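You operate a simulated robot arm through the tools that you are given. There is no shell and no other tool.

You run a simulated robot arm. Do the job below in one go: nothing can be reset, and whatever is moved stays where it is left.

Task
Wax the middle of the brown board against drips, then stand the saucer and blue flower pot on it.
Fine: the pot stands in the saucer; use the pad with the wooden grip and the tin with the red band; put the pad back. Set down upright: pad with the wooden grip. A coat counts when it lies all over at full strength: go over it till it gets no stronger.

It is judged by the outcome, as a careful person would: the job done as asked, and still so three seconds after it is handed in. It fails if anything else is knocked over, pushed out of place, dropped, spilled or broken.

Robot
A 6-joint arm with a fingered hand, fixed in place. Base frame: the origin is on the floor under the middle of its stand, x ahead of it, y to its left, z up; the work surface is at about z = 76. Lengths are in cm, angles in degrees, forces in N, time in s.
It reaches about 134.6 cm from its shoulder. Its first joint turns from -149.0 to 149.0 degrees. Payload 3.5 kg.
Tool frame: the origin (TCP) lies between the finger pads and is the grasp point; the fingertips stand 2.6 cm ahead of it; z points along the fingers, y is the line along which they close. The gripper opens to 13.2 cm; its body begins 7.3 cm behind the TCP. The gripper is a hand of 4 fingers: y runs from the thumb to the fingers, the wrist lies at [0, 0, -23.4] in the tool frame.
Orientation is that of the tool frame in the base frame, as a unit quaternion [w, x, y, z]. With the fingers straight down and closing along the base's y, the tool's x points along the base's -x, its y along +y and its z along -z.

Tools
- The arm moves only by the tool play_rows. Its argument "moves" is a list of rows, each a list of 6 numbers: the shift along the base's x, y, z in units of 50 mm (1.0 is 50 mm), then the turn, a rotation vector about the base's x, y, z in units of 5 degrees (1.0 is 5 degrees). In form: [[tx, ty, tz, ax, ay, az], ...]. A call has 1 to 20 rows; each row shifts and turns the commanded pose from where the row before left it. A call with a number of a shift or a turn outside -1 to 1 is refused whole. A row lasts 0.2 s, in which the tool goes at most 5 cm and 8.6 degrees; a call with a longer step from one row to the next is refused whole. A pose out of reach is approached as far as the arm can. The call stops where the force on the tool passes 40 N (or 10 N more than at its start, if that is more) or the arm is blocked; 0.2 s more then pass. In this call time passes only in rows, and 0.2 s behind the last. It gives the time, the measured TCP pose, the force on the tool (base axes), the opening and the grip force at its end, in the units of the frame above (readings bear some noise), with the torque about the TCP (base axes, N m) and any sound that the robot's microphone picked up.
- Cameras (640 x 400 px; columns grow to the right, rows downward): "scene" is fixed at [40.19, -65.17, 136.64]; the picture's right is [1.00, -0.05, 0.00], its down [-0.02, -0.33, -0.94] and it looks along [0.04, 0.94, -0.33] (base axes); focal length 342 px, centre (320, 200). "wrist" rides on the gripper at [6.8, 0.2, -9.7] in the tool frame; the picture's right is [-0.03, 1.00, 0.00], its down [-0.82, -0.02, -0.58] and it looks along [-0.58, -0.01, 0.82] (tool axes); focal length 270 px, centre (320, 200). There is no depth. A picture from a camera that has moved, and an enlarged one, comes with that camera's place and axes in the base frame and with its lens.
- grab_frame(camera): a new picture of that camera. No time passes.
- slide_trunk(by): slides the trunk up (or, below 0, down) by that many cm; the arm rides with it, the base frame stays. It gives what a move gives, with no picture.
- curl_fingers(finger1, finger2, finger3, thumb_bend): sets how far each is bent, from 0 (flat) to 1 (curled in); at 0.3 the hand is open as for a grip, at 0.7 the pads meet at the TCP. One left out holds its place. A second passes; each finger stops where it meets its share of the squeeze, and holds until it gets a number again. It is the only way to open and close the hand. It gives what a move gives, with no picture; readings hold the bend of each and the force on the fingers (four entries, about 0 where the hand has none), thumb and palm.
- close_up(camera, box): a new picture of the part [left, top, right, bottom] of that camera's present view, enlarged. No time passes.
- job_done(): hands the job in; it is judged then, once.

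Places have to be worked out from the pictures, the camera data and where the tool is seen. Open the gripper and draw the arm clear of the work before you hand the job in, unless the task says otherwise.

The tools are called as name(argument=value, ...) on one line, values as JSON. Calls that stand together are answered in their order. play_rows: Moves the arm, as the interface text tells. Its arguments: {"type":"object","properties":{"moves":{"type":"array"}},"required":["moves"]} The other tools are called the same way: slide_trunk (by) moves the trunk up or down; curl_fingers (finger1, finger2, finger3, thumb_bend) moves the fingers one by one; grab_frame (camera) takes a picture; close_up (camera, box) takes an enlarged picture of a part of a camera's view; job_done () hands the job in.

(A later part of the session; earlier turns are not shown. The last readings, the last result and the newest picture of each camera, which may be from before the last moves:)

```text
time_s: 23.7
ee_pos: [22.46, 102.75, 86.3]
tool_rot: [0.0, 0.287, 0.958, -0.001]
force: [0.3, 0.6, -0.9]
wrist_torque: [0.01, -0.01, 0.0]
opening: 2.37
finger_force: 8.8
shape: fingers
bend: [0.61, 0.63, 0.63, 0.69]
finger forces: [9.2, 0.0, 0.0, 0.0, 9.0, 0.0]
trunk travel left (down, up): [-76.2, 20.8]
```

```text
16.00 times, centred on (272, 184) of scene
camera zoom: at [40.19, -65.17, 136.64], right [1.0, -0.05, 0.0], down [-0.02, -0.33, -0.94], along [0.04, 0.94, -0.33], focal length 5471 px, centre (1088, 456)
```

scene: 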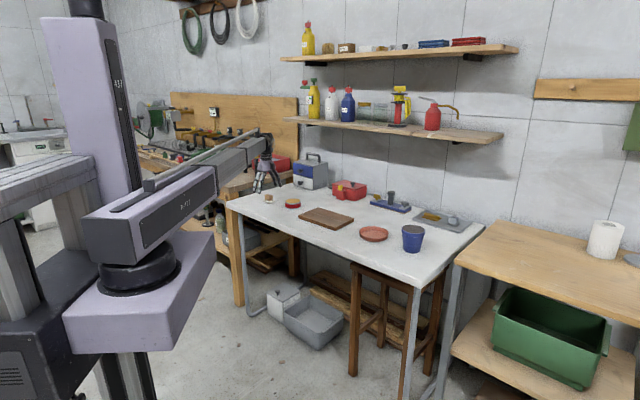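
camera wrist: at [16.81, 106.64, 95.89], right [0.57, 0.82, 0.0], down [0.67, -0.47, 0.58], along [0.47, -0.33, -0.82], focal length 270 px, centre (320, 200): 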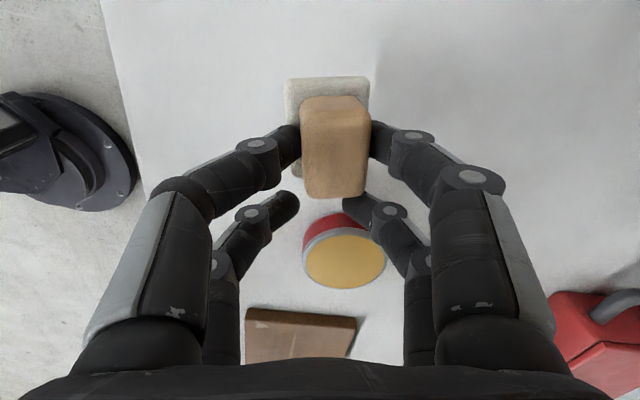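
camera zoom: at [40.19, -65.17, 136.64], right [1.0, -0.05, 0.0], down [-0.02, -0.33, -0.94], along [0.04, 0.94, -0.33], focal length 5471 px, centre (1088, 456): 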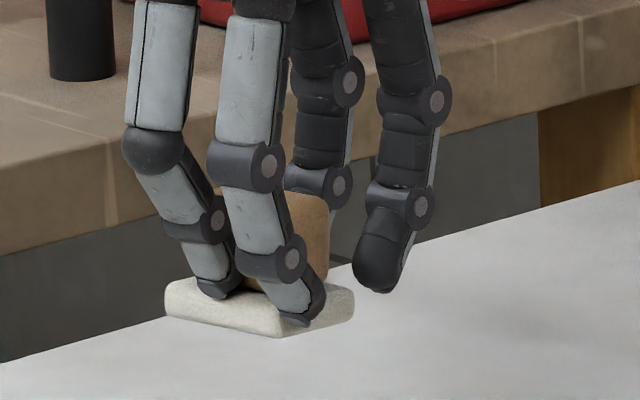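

The pad leans about 5° (its finger side is lower) in the pinch. I tilt the wrist back by that amount to level the pad face.

play_rows(moves=[[0, 0, 0, 0.45, -0.3, 0], [0, 0, 0, 0.45, -0.3, 0]])

close_up(camera="scene", box=[256, 172, 288, 196])

close_up(camera="wrist", box=[220, 60, 420, 210])

```text
time_s: 24.3
ee_pos: [22.52, 102.71, 86.32]
tool_rot: [0.014, 0.287, 0.957, 0.045]
force: [0.2, 0.0, -0.5]
wrist_torque: [-0.01, -0.03, -0.02]
opening: 2.35
finger_force: 9.1
shape: fingers
bend: [0.61, 0.63, 0.63, 0.69]
finger forces: [9.3, 0.0, 0.1, 0.1, 9.2, 0.1]
trunk travel left (down, up): [-76.2, 20.8]
```

```text
16.00 times, centred on (272, 184) of scene
camera zoom: at [40.19, -65.17, 136.64], right [1.0, -0.05, 0.0], down [-0.02, -0.33, -0.94], along [0.04, 0.94, -0.33], focal length 5471 px, centre (1088, 456)
```

zoom: 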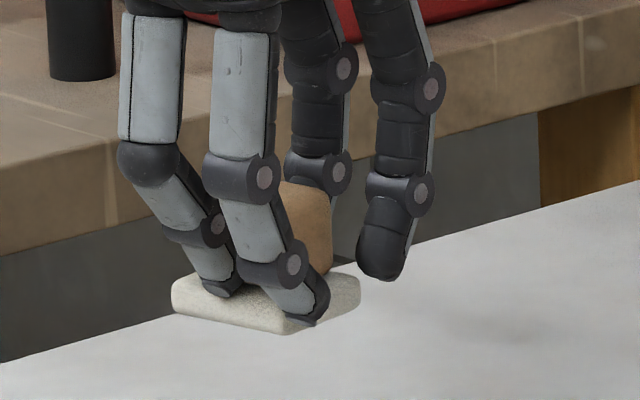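

```text
2.67 times, centred on (320, 135) of wrist
camera zoom: at [16.31, 105.83, 95.99], right [0.57, 0.82, 0.09], down [0.64, -0.51, 0.57], along [0.52, -0.27, -0.81], focal length 721 px, centre (320, 373)
```

zoom: 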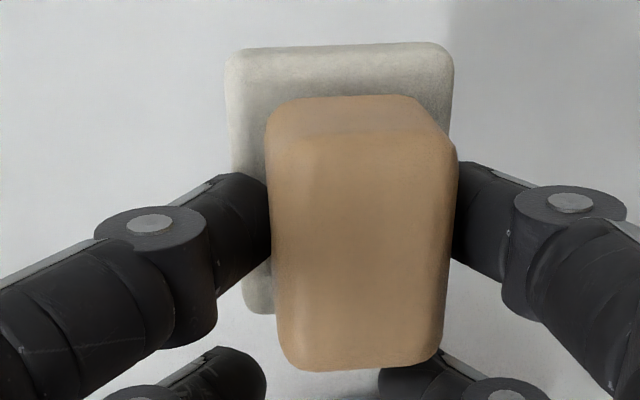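

The tilt is accepted. I zoom in more on the pad's edge in the scene view to check whether it is level now.

close_up(camera="scene", box=[262, 184, 278, 194])

```text
16.00 times, centred on (270, 189) of scene
camera zoom: at [40.19, -65.17, 136.64], right [1.0, -0.05, 0.0], down [-0.02, -0.33, -0.94], along [0.04, 0.94, -0.33], focal length 5471 px, centre (1120, 376)
```

zoom: 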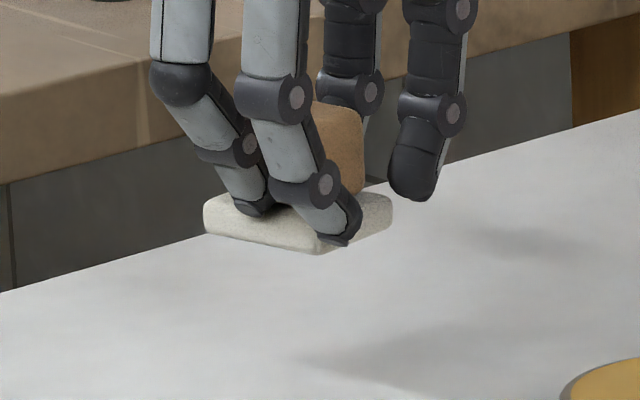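

The pad looks close to level now. I carry it over the tin, turning −10° so that its sides match the board later, staying about 3 cm above the wax.

play_rows(moves=[[0.605, -0.34, 0, 0, 0, -0.5], [0.605, -0.34, 0, 0, 0, -0.5], [0.605, -0.34, 0, 0, 0, -0.5], [0.605, -0.34, 0, 0, 0, -0.5]])

grab_frame(camera="wrist")

close_up(camera="scene", box=[272, 174, 312, 214])

```text
time_s: 25.3
ee_pos: [34.55, 95.92, 86.54]
tool_rot: [0.017, 0.37, 0.928, 0.044]
force: [-1.0, 0.7, -0.7]
wrist_torque: [-0.02, -0.01, 0.02]
opening: 2.38
finger_force: 9.1
shape: fingers
bend: [0.61, 0.63, 0.63, 0.69]
finger forces: [9.2, 0.0, 0.0, 0.0, 9.3, 0.0]
trunk travel left (down, up): [-76.2, 20.8]
```

```text
taken
camera wrist: at [29.03, 100.07, 95.99], right [0.7, 0.71, 0.09], down [0.54, -0.61, 0.57], along [0.46, -0.35, -0.81], focal length 270 px, centre (320, 200)
```

wrist: 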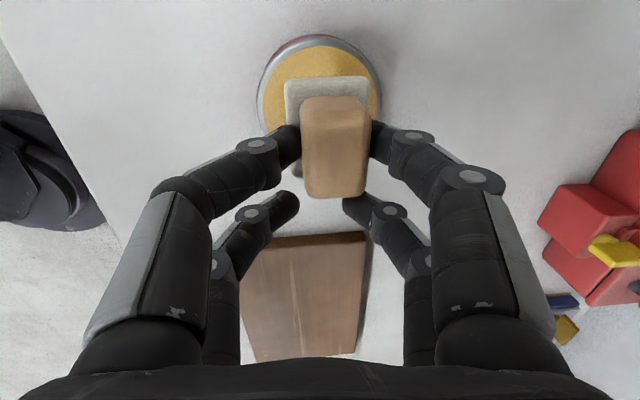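

```text
10.00 times, centred on (292, 194) of scene
camera zoom: at [40.19, -65.17, 136.64], right [1.0, -0.05, 0.0], down [-0.02, -0.33, -0.94], along [0.04, 0.94, -0.33], focal length 3419 px, centre (600, 260)
```

zoom: 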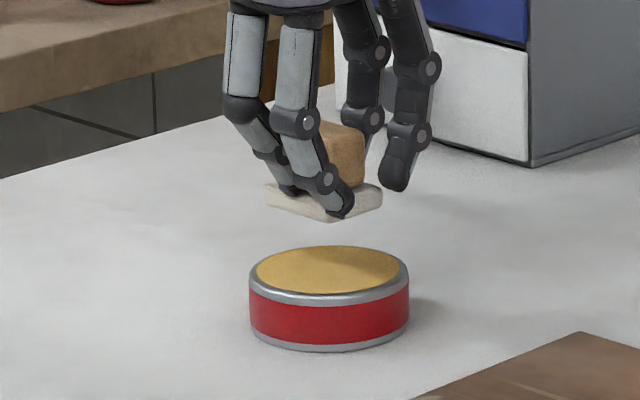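

Both views agree the pad is centred over the wax within about 0.2 cm. I lower carefully toward the wax, watching the force.

slide_trunk(by=-2.8)

slide_trunk(by=-0.4)

close_up(camera="scene", box=[272, 174, 312, 214])

```text
time_s: 26.1
ee_pos: [34.51, 96.0, 83.7]
tool_rot: [0.018, 0.368, 0.928, 0.045]
force: [0.3, 0.0, 0.2]
wrist_torque: [0.02, -0.05, -0.02]
opening: 2.37
finger_force: 9.1
shape: fingers
bend: [0.61, 0.63, 0.63, 0.69]
finger forces: [9.1, 0.0, 0.0, 0.0, 9.2, 0.1]
trunk travel left (down, up): [-73.4, 23.6]
```

```text
time_s: 26.6
ee_pos: [34.52, 95.9, 83.26]
tool_rot: [0.017, 0.369, 0.928, 0.045]
force: [0.7, -0.4, -0.2]
wrist_torque: [0.0, 0.02, 0.03]
opening: 2.38
finger_force: 8.9
shape: fingers
bend: [0.61, 0.63, 0.63, 0.69]
finger forces: [9.1, 0.0, 0.0, 0.0, 9.3, 0.0]
trunk travel left (down, up): [-73.0, 24.0]
```

```text
10.00 times, centred on (292, 194) of scene
camera zoom: at [40.19, -65.17, 136.64], right [1.0, -0.05, 0.0], down [-0.02, -0.33, -0.94], along [0.04, 0.94, -0.33], focal length 3419 px, centre (600, 260)
```

zoom: 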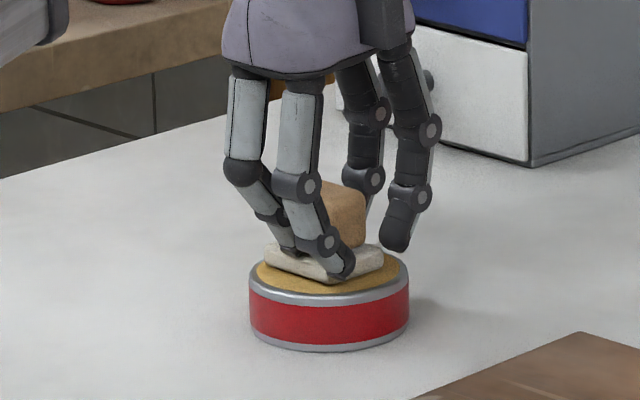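

The pad is just above the wax and looks level. I lower in small steps until contact shows.

slide_trunk(by=-0.2)

slide_trunk(by=-0.2)

```text
time_s: 27.1
ee_pos: [34.63, 95.89, 83.01]
tool_rot: [0.017, 0.369, 0.928, 0.044]
force: [-0.3, -0.8, 2.7]
wrist_torque: [0.06, 0.04, 0.04]
opening: 2.35
finger_force: 9.5
shape: fingers
bend: [0.61, 0.63, 0.63, 0.69]
finger forces: [9.4, 0.0, 0.1, 0.0, 9.7, 0.0]
trunk travel left (down, up): [-72.8, 24.2]
```

```text
time_s: 27.6
ee_pos: [34.45, 95.82, 82.94]
tool_rot: [0.018, 0.369, 0.928, 0.044]
force: [-1.2, 0.4, 12.9]
wrist_torque: [0.18, 0.09, 0.02]
opening: 2.36
finger_force: 11.9
shape: fingers
bend: [0.61, 0.63, 0.63, 0.69]
finger forces: [10.1, 0.0, 0.0, 0.0, 13.7, 0.0]
trunk travel left (down, up): [-72.6, 24.4]
```

Contact at about 13 N with the centre of pressure near the pad's middle, so the face is level. I ease the force slightly, work the pad gently in the wax, then lift to look.

slide_trunk(by=0.1)

play_rows(moves=[[0.04, -0.04, 0, 0, 0, 0], [-0.08, 0.08, 0, 0, 0, 0], [0.08, -0.08, 0, 0, 0, 0], [-0.04, 0.04, 0, 0, 0, 0]])

slide_trunk(by=3.5)

grab_frame(camera="wrist")

close_up(camera="scene", box=[272, 174, 312, 214])

```text
time_s: 28.1
ee_pos: [34.48, 95.8, 82.99]
tool_rot: [0.017, 0.368, 0.929, 0.044]
force: [-1.9, -1.4, 7.3]
wrist_torque: [0.18, 0.06, 0.04]
opening: 2.39
finger_force: 10.3
shape: fingers
bend: [0.61, 0.63, 0.63, 0.69]
finger forces: [9.2, 0.1, 0.0, 0.0, 11.5, 0.0]
trunk travel left (down, up): [-72.7, 24.3]
```

```text
time_s: 29.1
ee_pos: [34.47, 95.81, 83.01]
tool_rot: [0.018, 0.37, 0.928, 0.044]
force: [1.4, -1.0, 6.3]
wrist_torque: [0.12, -0.01, 0.01]
opening: 2.38
finger_force: 9.8
shape: fingers
bend: [0.61, 0.63, 0.63, 0.69]
finger forces: [9.9, 0.0, 0.1, 0.1, 10.5, 0.1]
trunk travel left (down, up): [-72.7, 24.3]
```

```text
time_s: 29.9
ee_pos: [34.45, 95.83, 86.45]
tool_rot: [0.018, 0.368, 0.929, 0.044]
force: [-0.2, 1.0, 0.4]
wrist_torque: [-0.01, 0.02, 0.0]
opening: 2.42
finger_force: 9.5
shape: fingers
bend: [0.61, 0.63, 0.63, 0.69]
finger forces: [9.0, 0.0, 0.0, 0.1, 8.9, 0.0]
trunk travel left (down, up): [-76.2, 20.8]
```

```text
taken
camera wrist: at [28.94, 100.11, 95.97], right [0.7, 0.71, 0.09], down [0.54, -0.61, 0.57], along [0.46, -0.35, -0.81], focal length 270 px, centre (320, 200)
```

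wrist: 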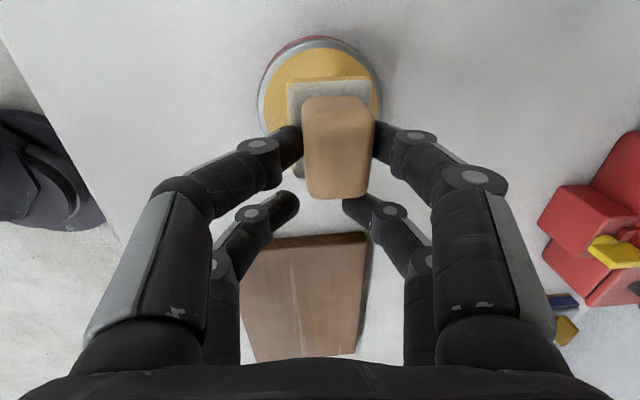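

```text
10.00 times, centred on (292, 194) of scene
camera zoom: at [40.19, -65.17, 136.64], right [1.0, -0.05, 0.0], down [-0.02, -0.33, -0.94], along [0.04, 0.94, -0.33], focal length 3419 px, centre (600, 260)
```

zoom: 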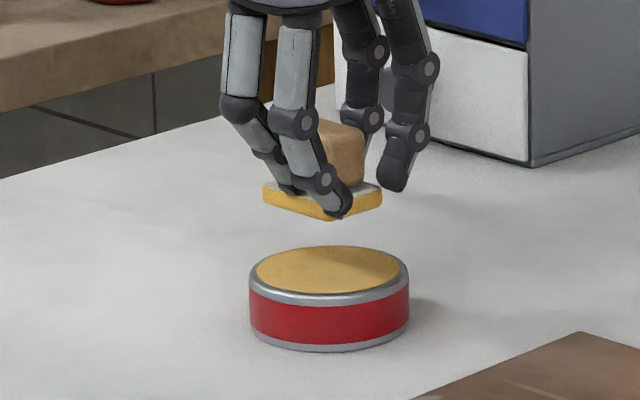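

The pad is visibly loaded with wax. I carry it to above the board's centre.

play_rows(moves=[[0.507, -0.616, 0, 0, 0, 0], [0.507, -0.616, 0, 0, 0, 0], [0.507, -0.616, 0, 0, 0, 0], [0.507, -0.616, 0, 0, 0, 0], [0.507, -0.616, 0, 0, 0, 0], [0.505, -0.616, 0, 0, 0, 0]])

grab_frame(camera="wrist")

close_up(camera="scene", box=[290, 180, 370, 240])

```text
time_s: 31.3
ee_pos: [49.71, 77.5, 86.41]
tool_rot: [0.017, 0.369, 0.928, 0.043]
force: [0.4, 1.3, -0.6]
wrist_torque: [-0.03, -0.02, -0.02]
opening: 2.37
finger_force: 8.8
shape: fingers
bend: [0.61, 0.63, 0.63, 0.69]
finger forces: [8.9, 0.0, 0.0, 0.1, 8.9, 0.0]
trunk travel left (down, up): [-76.2, 20.8]
```

```text
taken
camera wrist: at [44.17, 81.58, 95.99], right [0.7, 0.71, 0.09], down [0.54, -0.61, 0.57], along [0.46, -0.35, -0.81], focal length 270 px, centre (320, 200)
```

wrist: 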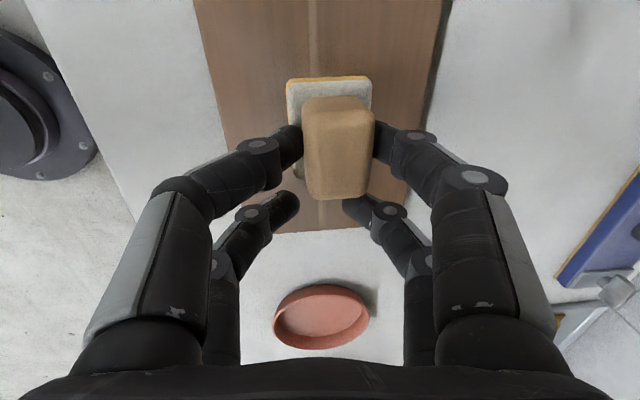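

```text
6.67 times, centred on (330, 210) of scene
camera zoom: at [40.19, -65.17, 136.64], right [1.0, -0.05, 0.0], down [-0.02, -0.33, -0.94], along [0.04, 0.94, -0.33], focal length 2280 px, centre (253, 133)
```

zoom: 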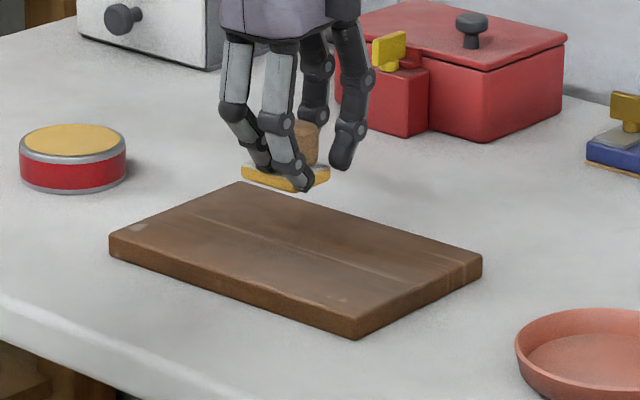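

Combining both views, the board centre is about [49.45, 79.1] and the pad centre is TCP + [−0.8, 1.76]. I move to the starting corner of the middle area and lower to contact.

play_rows(moves=[[-0.514, 0.038, 0, 0, 0, 0], [-0.514, 0.038, 0, 0, 0, 0]])

slide_trunk(by=-4.3)

slide_trunk(by=-0.2)

```text
time_s: 31.9
ee_pos: [44.64, 77.83, 86.38]
tool_rot: [0.018, 0.369, 0.928, 0.044]
force: [-0.1, 0.0, -0.3]
wrist_torque: [0.0, 0.01, 0.03]
opening: 2.4
finger_force: 8.9
shape: fingers
bend: [0.61, 0.63, 0.63, 0.69]
finger forces: [8.9, 0.0, 0.0, 0.0, 8.9, 0.0]
trunk travel left (down, up): [-76.2, 20.8]
```

```text
time_s: 32.8
ee_pos: [44.63, 77.92, 82.14]
tool_rot: [0.017, 0.368, 0.929, 0.044]
force: [0.0, 0.4, -0.1]
wrist_torque: [0.0, 0.01, 0.01]
opening: 2.38
finger_force: 8.9
shape: fingers
bend: [0.61, 0.63, 0.63, 0.69]
finger forces: [9.0, 0.0, 0.1, 0.0, 8.8, 0.0]
trunk travel left (down, up): [-71.9, 25.1]
```

```text
time_s: 33.3
ee_pos: [44.59, 77.73, 81.92]
tool_rot: [0.017, 0.368, 0.929, 0.043]
force: [0.0, -0.9, -0.5]
wrist_torque: [-0.04, 0.01, -0.02]
opening: 2.39
finger_force: 9.4
shape: fingers
bend: [0.61, 0.63, 0.63, 0.69]
finger forces: [8.8, 0.1, 0.0, 0.0, 8.9, 0.0]
trunk travel left (down, up): [-71.7, 25.3]
```

No contact yet at TCP z 81.9. I continue in small steps.

slide_trunk(by=-0.2)

slide_trunk(by=-0.15)

close_up(camera="scene", box=[290, 180, 370, 240])

```text
time_s: 33.8
ee_pos: [44.53, 77.79, 81.86]
tool_rot: [0.018, 0.368, 0.928, 0.045]
force: [0.4, -0.2, 7.4]
wrist_torque: [0.13, 0.04, -0.02]
opening: 2.38
finger_force: 10.3
shape: fingers
bend: [0.61, 0.63, 0.63, 0.68]
finger forces: [9.7, 0.0, 0.1, 0.0, 10.5, 0.0]
trunk travel left (down, up): [-71.5, 25.5]
```

```text
time_s: 34.3
ee_pos: [44.6, 77.85, 81.64]
tool_rot: [0.018, 0.369, 0.928, 0.044]
force: [-1.0, -0.5, 15.7]
wrist_torque: [0.26, 0.13, 0.04]
opening: 2.36
finger_force: 14.0
shape: fingers
bend: [0.61, 0.63, 0.63, 0.68]
finger forces: [11.7, 0.0, 0.0, 0.0, 15.6, 0.0]
trunk travel left (down, up): [-71.3, 25.7]
```

```text
6.67 times, centred on (330, 210) of scene
camera zoom: at [40.19, -65.17, 136.64], right [1.0, -0.05, 0.0], down [-0.02, -0.33, -0.94], along [0.04, 0.94, -0.33], focal length 2280 px, centre (253, 133)
```

zoom: 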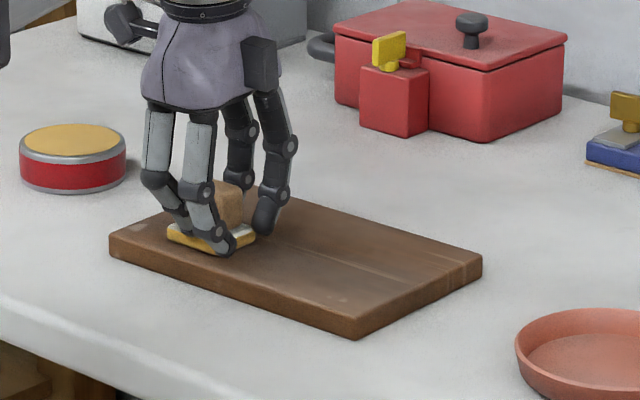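

Contact at about 16 N. I look more closely to verify where the pad stands on the board before stroking.

close_up(camera="scene", box=[300, 198, 360, 233])

grab_frame(camera="wrist")

```text
10.67 times, centred on (330, 216) of scene
camera zoom: at [40.19, -65.17, 136.64], right [1.0, -0.05, 0.0], down [-0.02, -0.33, -0.94], along [0.04, 0.94, -0.33], focal length 3647 px, centre (213, 35)
```

zoom: 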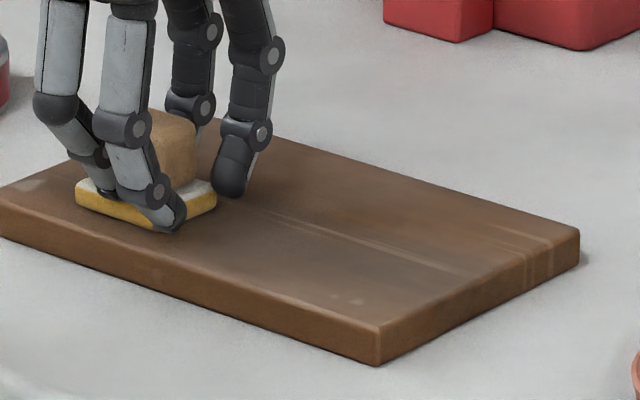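

```text
taken
camera wrist: at [39.03, 81.91, 91.28], right [0.7, 0.71, 0.1], down [0.54, -0.62, 0.57], along [0.46, -0.35, -0.81], focal length 270 px, centre (320, 200)
```

wrist: 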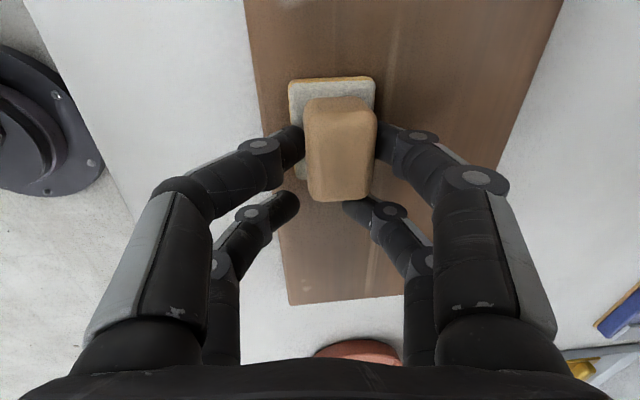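

The wrist view puts the pad centre at about u=−4.5, v=−3.1 on the board, as planned. I ease the force a little and make the first stroke along the board.

slide_trunk(by=0.1)

play_rows(moves=[[-0.055, -0.058, 0, 0, 0, 0], [0.2184, -0.2058, 0, 0, 0, 0], [0.2184, -0.2058, 0, 0, 0, 0], [0.2184, -0.2058, 0, 0, 0, 0], [0.2184, -0.2058, 0, 0, 0, 0], [0.2184, -0.2058, 0, 0, 0, 0], [0.2184, -0.2058, 0, 0, 0, 0]])

close_up(camera="scene", box=[300, 198, 360, 233])

grab_frame(camera="wrist")

```text
time_s: 34.9
ee_pos: [44.64, 77.74, 81.72]
tool_rot: [0.017, 0.369, 0.928, 0.044]
force: [-1.9, -0.9, 9.8]
wrist_torque: [0.18, 0.06, 0.03]
opening: 2.39
finger_force: 11.5
shape: fingers
bend: [0.62, 0.63, 0.63, 0.68]
finger forces: [9.7, 0.0, 0.0, 0.0, 12.8, 0.0]
trunk travel left (down, up): [-71.4, 25.6]
```

```text
time_s: 36.5
ee_pos: [50.88, 71.29, 81.83]
tool_rot: [0.017, 0.37, 0.928, 0.044]
force: [-1.5, 1.3, 7.5]
wrist_torque: [0.24, 0.02, 0.08]
opening: 2.37
finger_force: 10.3
shape: fingers
bend: [0.62, 0.63, 0.63, 0.68]
finger forces: [10.1, 0.0, 0.1, 0.0, 10.4, 0.0]
trunk travel left (down, up): [-71.4, 25.6]
```

```text
10.67 times, centred on (330, 216) of scene
camera zoom: at [40.19, -65.17, 136.64], right [1.0, -0.05, 0.0], down [-0.02, -0.33, -0.94], along [0.04, 0.94, -0.33], focal length 3647 px, centre (213, 35)
```

zoom: 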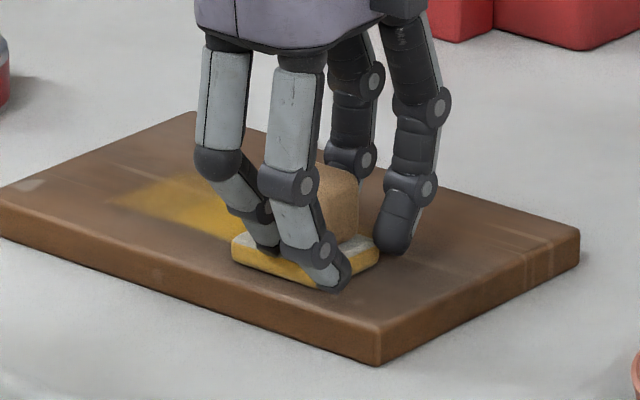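

```text
taken
camera wrist: at [45.35, 75.39, 91.29], right [0.7, 0.71, 0.1], down [0.54, -0.61, 0.57], along [0.46, -0.35, -0.81], focal length 270 px, centre (320, 200)
```

wrist: 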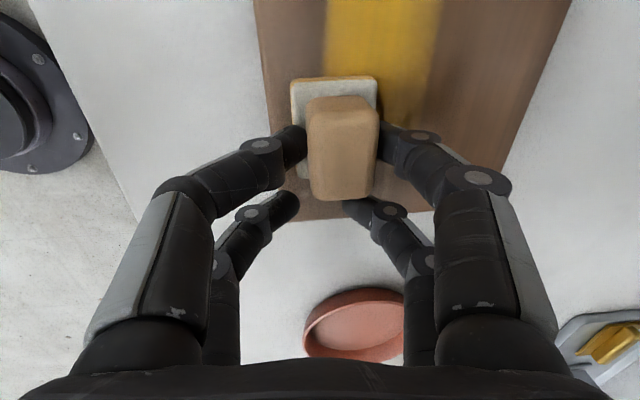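

A waxed stripe shows, but it looks offset sideways from the pad in the wrist view, and the torque suggests pressure on one side. I look closer.

close_up(camera="scene", box=[308, 204, 340, 228])

close_up(camera="wrist", box=[230, 0, 530, 230])

```text
16.00 times, centred on (324, 216) of scene
camera zoom: at [40.19, -65.17, 136.64], right [1.0, -0.05, 0.0], down [-0.02, -0.33, -0.94], along [0.04, 0.94, -0.33], focal length 5471 px, centre (256, -56)
```

zoom: 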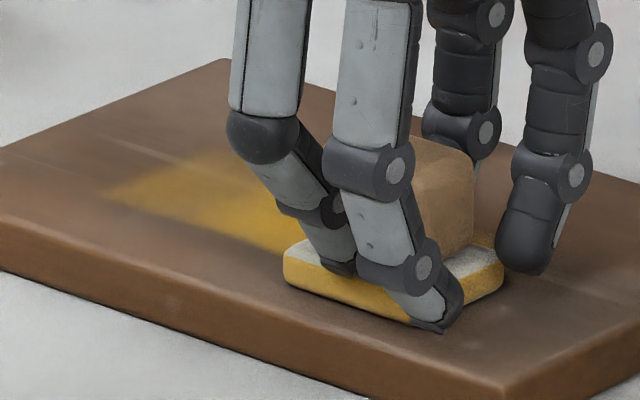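

```text
1.74 times, centred on (380, 115) of wrist
camera zoom: at [45.35, 75.39, 91.29], right [0.7, 0.71, 0.1], down [0.54, -0.61, 0.57], along [0.46, -0.35, -0.81], focal length 470 px, centre (216, 348)
```

zoom: 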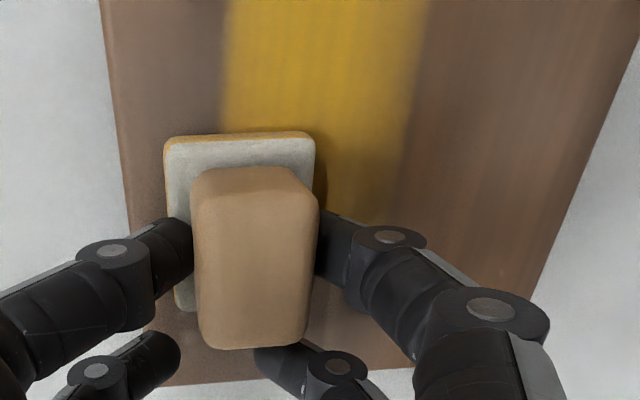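

The torque (pressure centre ~1.4 cm toward the finger side) and the offset stripe both suggest the pad presses on its finger-side edge. I tilt 2° further back and check the pressure centre again.

play_rows(moves=[[0, 0, 0, 0.29, -0.275, 0]])

play_rows(moves=[[0, 0, 0, 0.0, 0.0, 0]])

```text
time_s: 36.9
ee_pos: [50.91, 71.26, 81.85]
tool_rot: [0.025, 0.37, 0.927, 0.06]
force: [-1.9, -1.0, 3.1]
wrist_torque: [-0.04, 0.09, 0.0]
opening: 2.43
finger_force: 9.8
shape: fingers
bend: [0.61, 0.63, 0.63, 0.69]
finger forces: [9.2, 0.0, 0.0, 0.0, 11.4, 0.0]
trunk travel left (down, up): [-71.4, 25.6]
```

```text
time_s: 37.2
ee_pos: [50.88, 71.32, 81.77]
tool_rot: [0.025, 0.369, 0.927, 0.059]
force: [-0.7, -0.5, 2.0]
wrist_torque: [-0.03, 0.05, 0.04]
opening: 2.41
finger_force: 10.2
shape: fingers
bend: [0.61, 0.63, 0.63, 0.69]
finger forces: [9.0, 0.0, 0.0, 0.1, 11.1, 0.1]
trunk travel left (down, up): [-71.4, 25.6]
```

The pressure centre flipped to the other edge, so 2° was too much. I go back 0.9° and press a bit more to check.

play_rows(moves=[[0, 0, 0, -0.13, 0.124, 0]])

slide_trunk(by=-0.08)

play_rows(moves=[[0, 0, 0, 0.0, 0.0, 0]])

```text
time_s: 37.6
ee_pos: [51.0, 71.29, 81.85]
tool_rot: [0.022, 0.369, 0.928, 0.054]
force: [0.4, -0.8, 4.1]
wrist_torque: [0.03, -0.02, 0.0]
opening: 2.37
finger_force: 9.7
shape: fingers
bend: [0.61, 0.63, 0.63, 0.69]
finger forces: [9.0, 0.0, 0.0, 0.1, 10.6, 0.1]
trunk travel left (down, up): [-71.4, 25.6]
```

```text
time_s: 38.2
ee_pos: [50.91, 71.39, 81.69]
tool_rot: [0.022, 0.369, 0.928, 0.053]
force: [1.7, -2.4, 9.8]
wrist_torque: [0.1, 0.08, 0.01]
opening: 2.38
finger_force: 11.8
shape: fingers
bend: [0.61, 0.63, 0.63, 0.68]
finger forces: [10.8, 0.1, 0.1, 0.1, 13.8, 0.1]
trunk travel left (down, up): [-71.3, 25.7]
```

```text
time_s: 38.6
ee_pos: [50.85, 71.31, 81.72]
tool_rot: [0.022, 0.369, 0.928, 0.054]
force: [2.0, -1.3, 11.0]
wrist_torque: [0.12, 0.11, -0.03]
opening: 2.37
finger_force: 11.7
shape: fingers
bend: [0.61, 0.63, 0.63, 0.68]
finger forces: [10.8, 0.0, 0.0, 0.0, 13.9, 0.0]
trunk travel left (down, up): [-71.3, 25.7]
```

The pressure centre now lies well inside the pad. I stroke back along the same line and look where the wax goes.

play_rows(moves=[[-0.2184, 0.2058, 0, 0, 0, 0], [-0.2184, 0.2058, 0, 0, 0, 0], [-0.2184, 0.2058, 0, 0, 0, 0], [-0.2184, 0.2058, 0, 0, 0, 0], [-0.2184, 0.2058, 0, 0, 0, 0], [-0.2184, 0.2058, 0, 0, 0, 0]])

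grab_frame(camera="wrist")

close_up(camera="scene", box=[300, 198, 360, 233])

```text
time_s: 40.0
ee_pos: [44.29, 77.53, 81.76]
tool_rot: [0.021, 0.368, 0.928, 0.054]
force: [1.6, -2.0, 10.4]
wrist_torque: [0.09, 0.02, 0.01]
opening: 2.39
finger_force: 12.7
shape: fingers
bend: [0.61, 0.63, 0.63, 0.68]
finger forces: [10.6, 0.0, 0.0, 0.1, 14.1, 0.0]
trunk travel left (down, up): [-71.3, 25.7]
```

```text
taken
camera wrist: at [38.58, 81.53, 91.27], right [0.7, 0.71, 0.11], down [0.53, -0.62, 0.57], along [0.47, -0.34, -0.81], focal length 270 px, centre (320, 200)
```

wrist: 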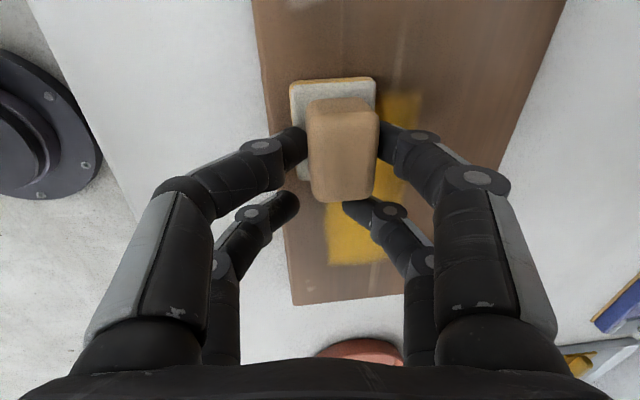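

```text
10.67 times, centred on (330, 216) of scene
camera zoom: at [40.19, -65.17, 136.64], right [1.0, -0.05, 0.0], down [-0.02, -0.33, -0.94], along [0.04, 0.94, -0.33], focal length 3647 px, centre (213, 35)
```

zoom: 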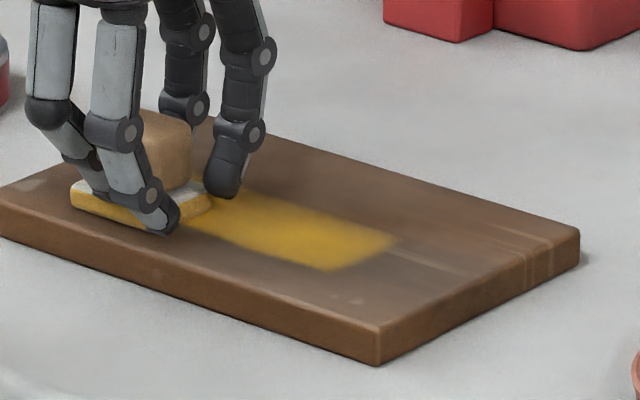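

The wax shows as a clean rectangle (about u ±5.8, starting at v≈−3.7), so the coat appears only over the middle patch. I continue with parallel strokes toward the other side.

play_rows(moves=[[0.274, 0.291, 0, 0, 0, 0], [0.262, -0.247, 0, 0, 0, 0], [0.262, -0.247, 0, 0, 0, 0], [0.262, -0.247, 0, 0, 0, 0], [0.262, -0.247, 0, 0, 0, 0], [0.262, -0.247, 0, 0, 0, 0], [0.274, 0.291, 0, 0, 0, 0], [-0.262, 0.247, 0, 0, 0, 0], [-0.262, 0.247, 0, 0, 0, 0], [-0.262, 0.247, 0, 0, 0, 0], [-0.262, 0.247, 0, 0, 0, 0], [-0.262, 0.247, 0, 0, 0, 0]])

grab_frame(camera="wrist")

close_up(camera="scene", box=[300, 198, 360, 233])

```text
time_s: 42.6
ee_pos: [47.09, 80.41, 81.78]
tool_rot: [0.022, 0.369, 0.928, 0.053]
force: [2.1, -1.6, 8.9]
wrist_torque: [0.05, 0.05, -0.04]
opening: 2.39
finger_force: 13.0
shape: fingers
bend: [0.61, 0.63, 0.63, 0.71]
finger forces: [10.6, 0.1, 0.0, 0.0, 15.3, 0.0]
trunk travel left (down, up): [-71.3, 25.7]
```

```text
taken
camera wrist: at [41.46, 84.38, 91.26], right [0.7, 0.7, 0.11], down [0.53, -0.62, 0.57], along [0.47, -0.34, -0.81], focal length 270 px, centre (320, 200)
```

wrist: 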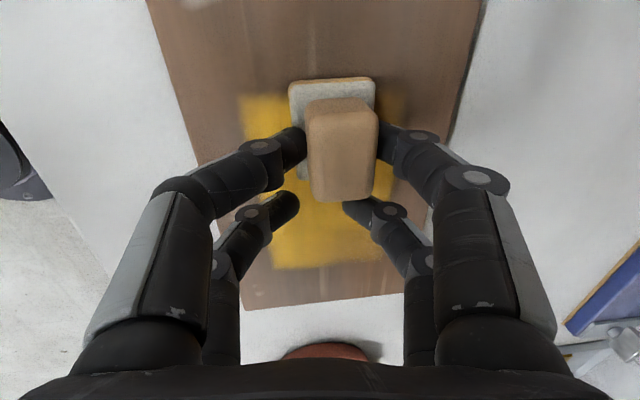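

```text
10.67 times, centred on (330, 216) of scene
camera zoom: at [40.19, -65.17, 136.64], right [1.0, -0.05, 0.0], down [-0.02, -0.33, -0.94], along [0.04, 0.94, -0.33], focal length 3647 px, centre (213, 35)
```

zoom: 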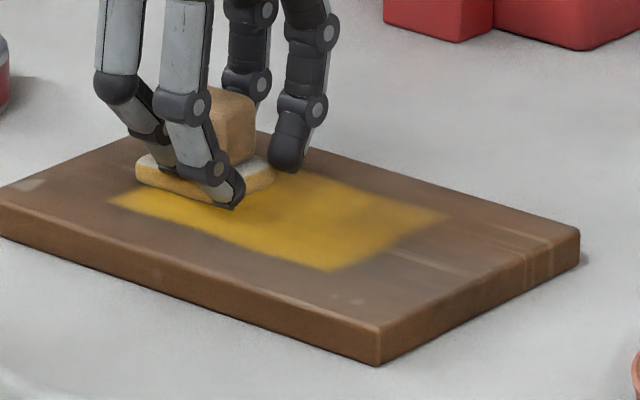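

The coat is spreading and the pad's load is lightening. I finish the remaining side with two more strokes.

play_rows(moves=[[0.274, 0.291, 0, 0, 0, 0], [0.262, -0.247, 0, 0, 0, 0], [0.262, -0.247, 0, 0, 0, 0], [0.262, -0.247, 0, 0, 0, 0], [0.262, -0.247, 0, 0, 0, 0], [0.262, -0.247, 0, 0, 0, 0], [0.123, 0.131, 0, 0, 0, 0], [-0.262, 0.247, 0, 0, 0, 0], [-0.262, 0.247, 0, 0, 0, 0], [-0.262, 0.247, 0, 0, 0, 0], [-0.262, 0.247, 0, 0, 0, 0], [-0.262, 0.247, 0, 0, 0, 0]])

grab_frame(camera="wrist")

close_up(camera="scene", box=[300, 198, 360, 233])

```text
time_s: 45.2
ee_pos: [49.01, 82.52, 81.73]
tool_rot: [0.021, 0.37, 0.927, 0.054]
force: [1.6, -2.5, 8.2]
wrist_torque: [0.04, 0.05, 0.01]
opening: 2.43
finger_force: 12.8
shape: fingers
bend: [0.6, 0.63, 0.63, 0.71]
finger forces: [10.4, 0.0, 0.0, 0.1, 15.2, 0.0]
trunk travel left (down, up): [-71.3, 25.7]
```

```text
taken
camera wrist: at [43.42, 86.59, 91.27], right [0.7, 0.7, 0.11], down [0.53, -0.62, 0.57], along [0.47, -0.34, -0.81], focal length 270 px, centre (320, 200)
```

wrist: 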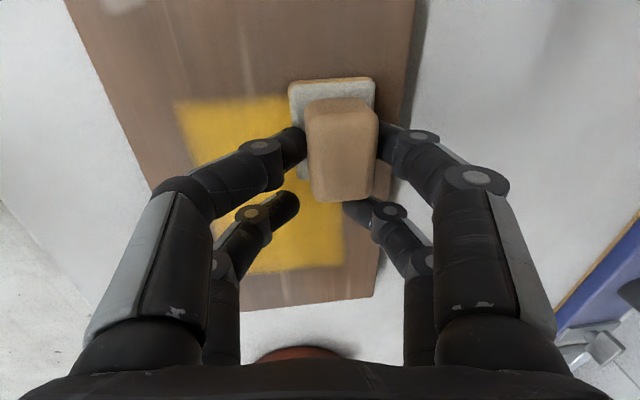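

```text
10.67 times, centred on (330, 216) of scene
camera zoom: at [40.19, -65.17, 136.64], right [1.0, -0.05, 0.0], down [-0.02, -0.33, -0.94], along [0.04, 0.94, -0.33], focal length 3647 px, centre (213, 35)
```

zoom: 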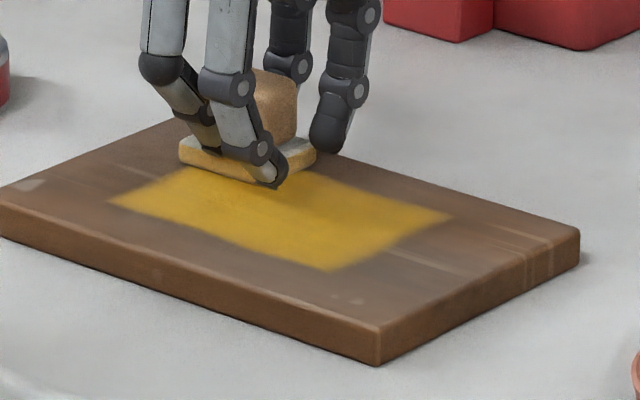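

The whole patch now has wax. I lift clear and look at its evenness.

slide_trunk(by=4.6)

play_rows(moves=[[-0.6, 0.56, 0, 0, 0, 0], [-0.6, 0.56, 0, 0, 0, 0], [-0.6, 0.56, 0, 0, 0, 0]])

grab_frame(camera="wrist")

close_up(camera="scene", box=[300, 198, 360, 233])

```text
time_s: 46.0
ee_pos: [49.06, 82.73, 86.17]
tool_rot: [0.02, 0.368, 0.928, 0.053]
force: [0.1, -0.2, -0.8]
wrist_torque: [0.0, 0.03, -0.02]
opening: 2.37
finger_force: 9.0
shape: fingers
bend: [0.6, 0.63, 0.63, 0.68]
finger forces: [8.6, 0.0, 0.0, 0.0, 8.7, 0.0]
trunk travel left (down, up): [-75.9, 21.1]
```

```text
time_s: 46.8
ee_pos: [40.17, 91.16, 86.19]
tool_rot: [0.021, 0.369, 0.928, 0.053]
force: [-0.4, -0.3, -1.3]
wrist_torque: [-0.03, -0.01, -0.02]
opening: 2.39
finger_force: 8.6
shape: fingers
bend: [0.6, 0.63, 0.63, 0.68]
finger forces: [8.6, 0.0, 0.0, 0.0, 8.8, 0.1]
trunk travel left (down, up): [-75.9, 21.1]
```

```text
taken
camera wrist: at [34.55, 95.12, 95.78], right [0.7, 0.7, 0.11], down [0.53, -0.62, 0.57], along [0.47, -0.34, -0.81], focal length 270 px, centre (320, 200)
```

wrist: 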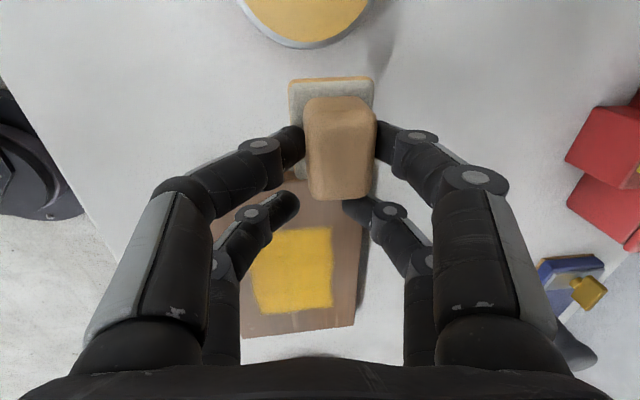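

```text
10.67 times, centred on (330, 216) of scene
camera zoom: at [40.19, -65.17, 136.64], right [1.0, -0.05, 0.0], down [-0.02, -0.33, -0.94], along [0.04, 0.94, -0.33], focal length 3647 px, centre (213, 35)
```

zoom: 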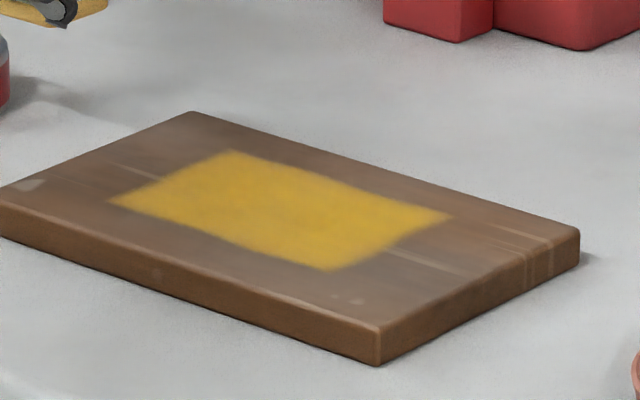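

The coat covers a clean rectangle in the board's middle. I zoom in to judge how even and strong it is.

close_up(camera="wrist", box=[230, 200, 390, 350])

close_up(camera="scene", box=[306, 206, 346, 228])

```text
2.67 times, centred on (310, 275) of wrist
camera zoom: at [34.55, 95.12, 95.78], right [0.7, 0.7, 0.11], down [0.53, -0.62, 0.57], along [0.47, -0.34, -0.81], focal length 721 px, centre (347, 0)
```

zoom: 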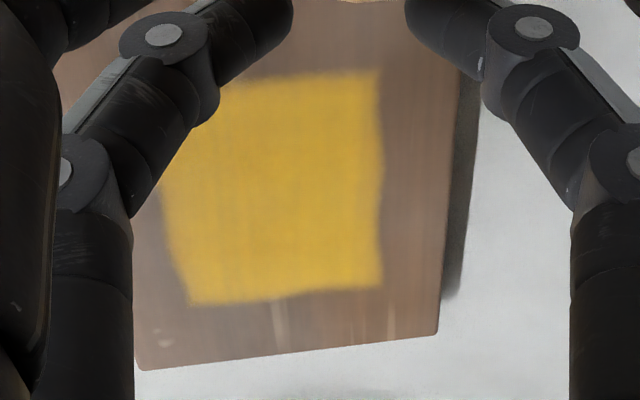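

```text
16.00 times, centred on (326, 217) of scene
camera zoom: at [40.19, -65.17, 136.64], right [1.0, -0.05, 0.0], down [-0.02, -0.33, -0.94], along [0.04, 0.94, -0.33], focal length 5471 px, centre (224, -72)
```

zoom: 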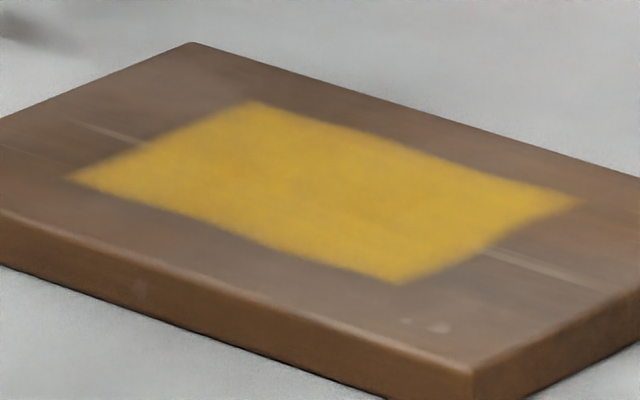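

The coat is even, though maybe not at full strength at the edges. I go back to the tin to reload.

play_rows(moves=[[-0.557, 0.469, 0, 0, 0, 0], [-0.557, 0.469, 0, 0, 0, 0]])

grab_frame(camera="wrist")

close_up(camera="scene", box=[272, 174, 312, 214])

```text
time_s: 47.4
ee_pos: [34.59, 95.71, 86.21]
tool_rot: [0.021, 0.369, 0.928, 0.052]
force: [0.1, 1.0, -0.9]
wrist_torque: [-0.04, -0.05, 0.01]
opening: 2.39
finger_force: 8.8
shape: fingers
bend: [0.6, 0.63, 0.63, 0.68]
finger forces: [8.7, 0.0, 0.0, 0.1, 8.5, 0.1]
trunk travel left (down, up): [-75.9, 21.1]
```

```text
taken
camera wrist: at [28.92, 99.74, 95.77], right [0.7, 0.7, 0.11], down [0.53, -0.62, 0.57], along [0.47, -0.34, -0.81], focal length 270 px, centre (320, 200)
```

wrist: 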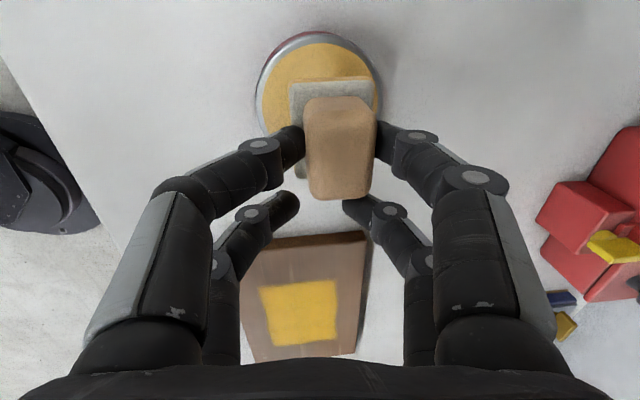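

```text
10.00 times, centred on (292, 194) of scene
camera zoom: at [40.19, -65.17, 136.64], right [1.0, -0.05, 0.0], down [-0.02, -0.33, -0.94], along [0.04, 0.94, -0.33], focal length 3419 px, centre (600, 260)
```

zoom: 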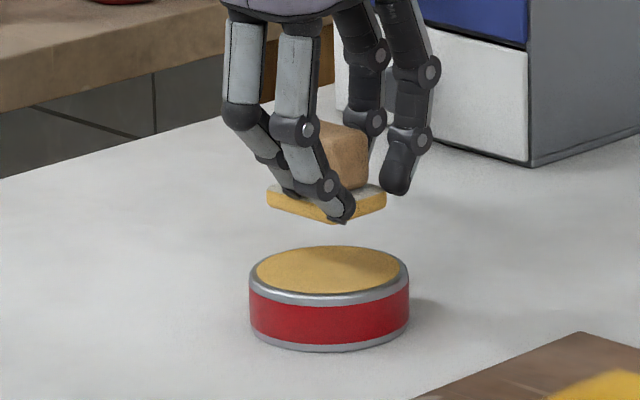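

The pad is again centred over the tin. I lower to reload.

slide_trunk(by=-2.9)

slide_trunk(by=-0.3)

```text
time_s: 48.2
ee_pos: [34.51, 95.76, 83.37]
tool_rot: [0.02, 0.368, 0.928, 0.052]
force: [-0.5, 0.4, 0.0]
wrist_torque: [0.02, 0.03, 0.01]
opening: 2.4
finger_force: 8.4
shape: fingers
bend: [0.6, 0.63, 0.63, 0.68]
finger forces: [8.6, 0.0, 0.0, 0.1, 8.6, 0.1]
trunk travel left (down, up): [-73.0, 24.0]
```

```text
time_s: 48.7
ee_pos: [34.63, 95.71, 82.99]
tool_rot: [0.022, 0.369, 0.928, 0.053]
force: [-0.6, 0.0, -0.3]
wrist_torque: [-0.03, 0.0, 0.0]
opening: 2.41
finger_force: 8.7
shape: fingers
bend: [0.6, 0.63, 0.63, 0.68]
finger forces: [8.5, 0.0, 0.0, 0.0, 8.7, 0.1]
trunk travel left (down, up): [-72.7, 24.3]
```

slide_trunk(by=-0.2)

play_rows(moves=[[0.04, -0.04, 0, 0, 0, 0], [-0.08, 0.08, 0, 0, 0, 0], [0.08, -0.08, 0, 0, 0, 0], [-0.04, 0.04, 0, 0, 0, 0]])

```text
time_s: 49.2
ee_pos: [34.55, 95.69, 82.91]
tool_rot: [0.021, 0.368, 0.928, 0.054]
force: [-0.3, -0.1, 7.0]
wrist_torque: [0.07, 0.12, 0.01]
opening: 2.39
finger_force: 12.0
shape: fingers
bend: [0.6, 0.63, 0.63, 0.68]
finger forces: [10.4, 0.0, 0.1, 0.0, 13.8, 0.0]
trunk travel left (down, up): [-72.5, 24.5]
```

```text
time_s: 50.2
ee_pos: [34.52, 95.67, 82.88]
tool_rot: [0.022, 0.369, 0.928, 0.052]
force: [1.6, -0.8, 7.6]
wrist_torque: [0.1, 0.07, 0.01]
opening: 2.38
finger_force: 12.2
shape: fingers
bend: [0.6, 0.63, 0.63, 0.68]
finger forces: [10.6, 0.1, 0.0, 0.1, 13.4, 0.0]
trunk travel left (down, up): [-72.5, 24.5]
```

Reloaded with about 7 N contact. I lift and go back to the starting corner of the patch for a second coat.

slide_trunk(by=3.4)

play_rows(moves=[[0.4, -0.714, 0, 0, 0, 0], [0.4, -0.714, 0, 0, 0, 0], [0.4, -0.714, 0, 0, 0, 0], [0.4, -0.714, 0, 0, 0, 0], [0.4, -0.714, 0, 0, 0, 0]])

slide_trunk(by=-4.2)

slide_trunk(by=-0.2)

```text
time_s: 51.0
ee_pos: [34.49, 95.75, 86.09]
tool_rot: [0.02, 0.368, 0.928, 0.053]
force: [-0.4, 0.5, -1.0]
wrist_torque: [-0.01, 0.01, 0.0]
opening: 2.41
finger_force: 9.1
shape: fingers
bend: [0.6, 0.63, 0.63, 0.68]
finger forces: [8.6, 0.0, 0.0, 0.1, 8.6, 0.0]
trunk travel left (down, up): [-75.9, 21.1]
```

```text
time_s: 52.2
ee_pos: [44.36, 77.93, 86.23]
tool_rot: [0.021, 0.369, 0.928, 0.052]
force: [0.0, -0.1, -0.3]
wrist_torque: [-0.03, 0.02, -0.02]
opening: 2.38
finger_force: 8.5
shape: fingers
bend: [0.6, 0.63, 0.63, 0.68]
finger forces: [8.5, 0.0, 0.0, 0.0, 8.6, 0.1]
trunk travel left (down, up): [-75.9, 21.1]
```

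```text
time_s: 53.0
ee_pos: [44.44, 77.98, 82.04]
tool_rot: [0.021, 0.368, 0.928, 0.052]
force: [0.3, 1.0, 0.2]
wrist_torque: [-0.03, 0.0, 0.01]
opening: 2.39
finger_force: 8.8
shape: fingers
bend: [0.6, 0.63, 0.63, 0.68]
finger forces: [8.6, 0.0, 0.0, 0.1, 8.7, 0.0]
trunk travel left (down, up): [-71.7, 25.3]
```

```text
time_s: 53.6
ee_pos: [44.65, 77.9, 81.77]
tool_rot: [0.02, 0.368, 0.928, 0.053]
force: [-0.9, -1.2, -0.2]
wrist_torque: [-0.03, -0.01, 0.03]
opening: 2.39
finger_force: 8.8
shape: fingers
bend: [0.6, 0.63, 0.63, 0.68]
finger forces: [8.6, 0.0, 0.0, 0.1, 8.7, 0.0]
trunk travel left (down, up): [-71.5, 25.5]
```

Not in contact yet; I lower slightly more and begin the second set of strokes.

slide_trunk(by=-0.22)

play_rows(moves=[[0.262, -0.247, 0, 0, 0, 0], [0.262, -0.247, 0, 0, 0, 0], [0.262, -0.247, 0, 0, 0, 0], [0.262, -0.247, 0, 0, 0, 0], [0.262, -0.247, 0, 0, 0, 0], [0.24, 0.255, 0, 0, 0, 0], [-0.262, 0.247, 0, 0, 0, 0], [-0.262, 0.247, 0, 0, 0, 0], [-0.262, 0.247, 0, 0, 0, 0], [-0.262, 0.247, 0, 0, 0, 0], [-0.262, 0.247, 0, 0, 0, 0], [0.24, 0.255, 0, 0, 0, 0], [0.262, -0.247, 0, 0, 0, 0], [0.262, -0.247, 0, 0, 0, 0], [0.262, -0.247, 0, 0, 0, 0], [0.262, -0.247, 0, 0, 0, 0], [0.262, -0.247, 0, 0, 0, 0]])

close_up(camera="scene", box=[300, 198, 360, 233])

grab_frame(camera="wrist")

```text
time_s: 54.1
ee_pos: [44.4, 77.92, 81.79]
tool_rot: [0.02, 0.369, 0.928, 0.054]
force: [0.0, 0.7, 11.1]
wrist_torque: [0.14, 0.12, -0.01]
opening: 2.37
finger_force: 12.5
shape: fingers
bend: [0.6, 0.63, 0.63, 0.71]
finger forces: [10.7, 0.0, 0.0, 0.1, 15.1, 0.0]
trunk travel left (down, up): [-71.3, 25.7]
```

```text
time_s: 57.7
ee_pos: [53.51, 74.45, 81.72]
tool_rot: [0.021, 0.368, 0.928, 0.054]
force: [-2.0, 1.1, 10.7]
wrist_torque: [0.17, 0.2, -0.02]
opening: 2.39
finger_force: 14.0
shape: fingers
bend: [0.6, 0.63, 0.63, 0.71]
finger forces: [11.2, 0.0, 0.0, 0.0, 16.6, 0.0]
trunk travel left (down, up): [-71.3, 25.7]
```

```text
10.67 times, centred on (330, 216) of scene
camera zoom: at [40.19, -65.17, 136.64], right [1.0, -0.05, 0.0], down [-0.02, -0.33, -0.94], along [0.04, 0.94, -0.33], focal length 3647 px, centre (213, 35)
```

zoom: 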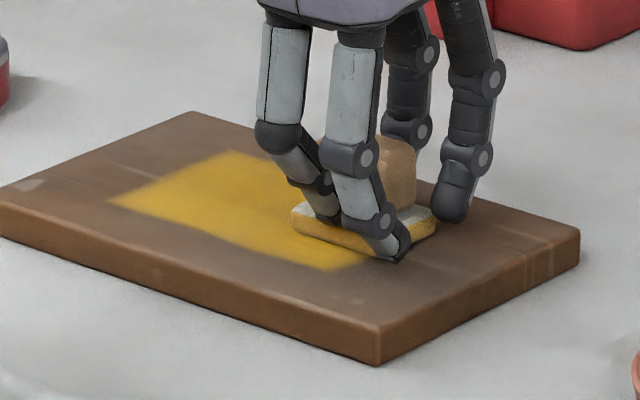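

```text
taken
camera wrist: at [47.86, 78.38, 91.24], right [0.7, 0.7, 0.11], down [0.53, -0.62, 0.57], along [0.47, -0.34, -0.81], focal length 270 px, centre (320, 200)
```

wrist: 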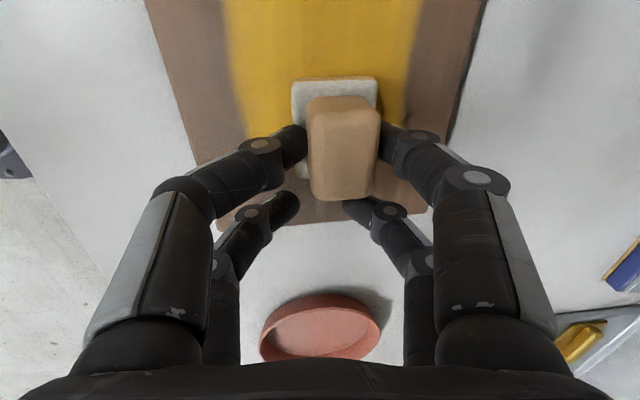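

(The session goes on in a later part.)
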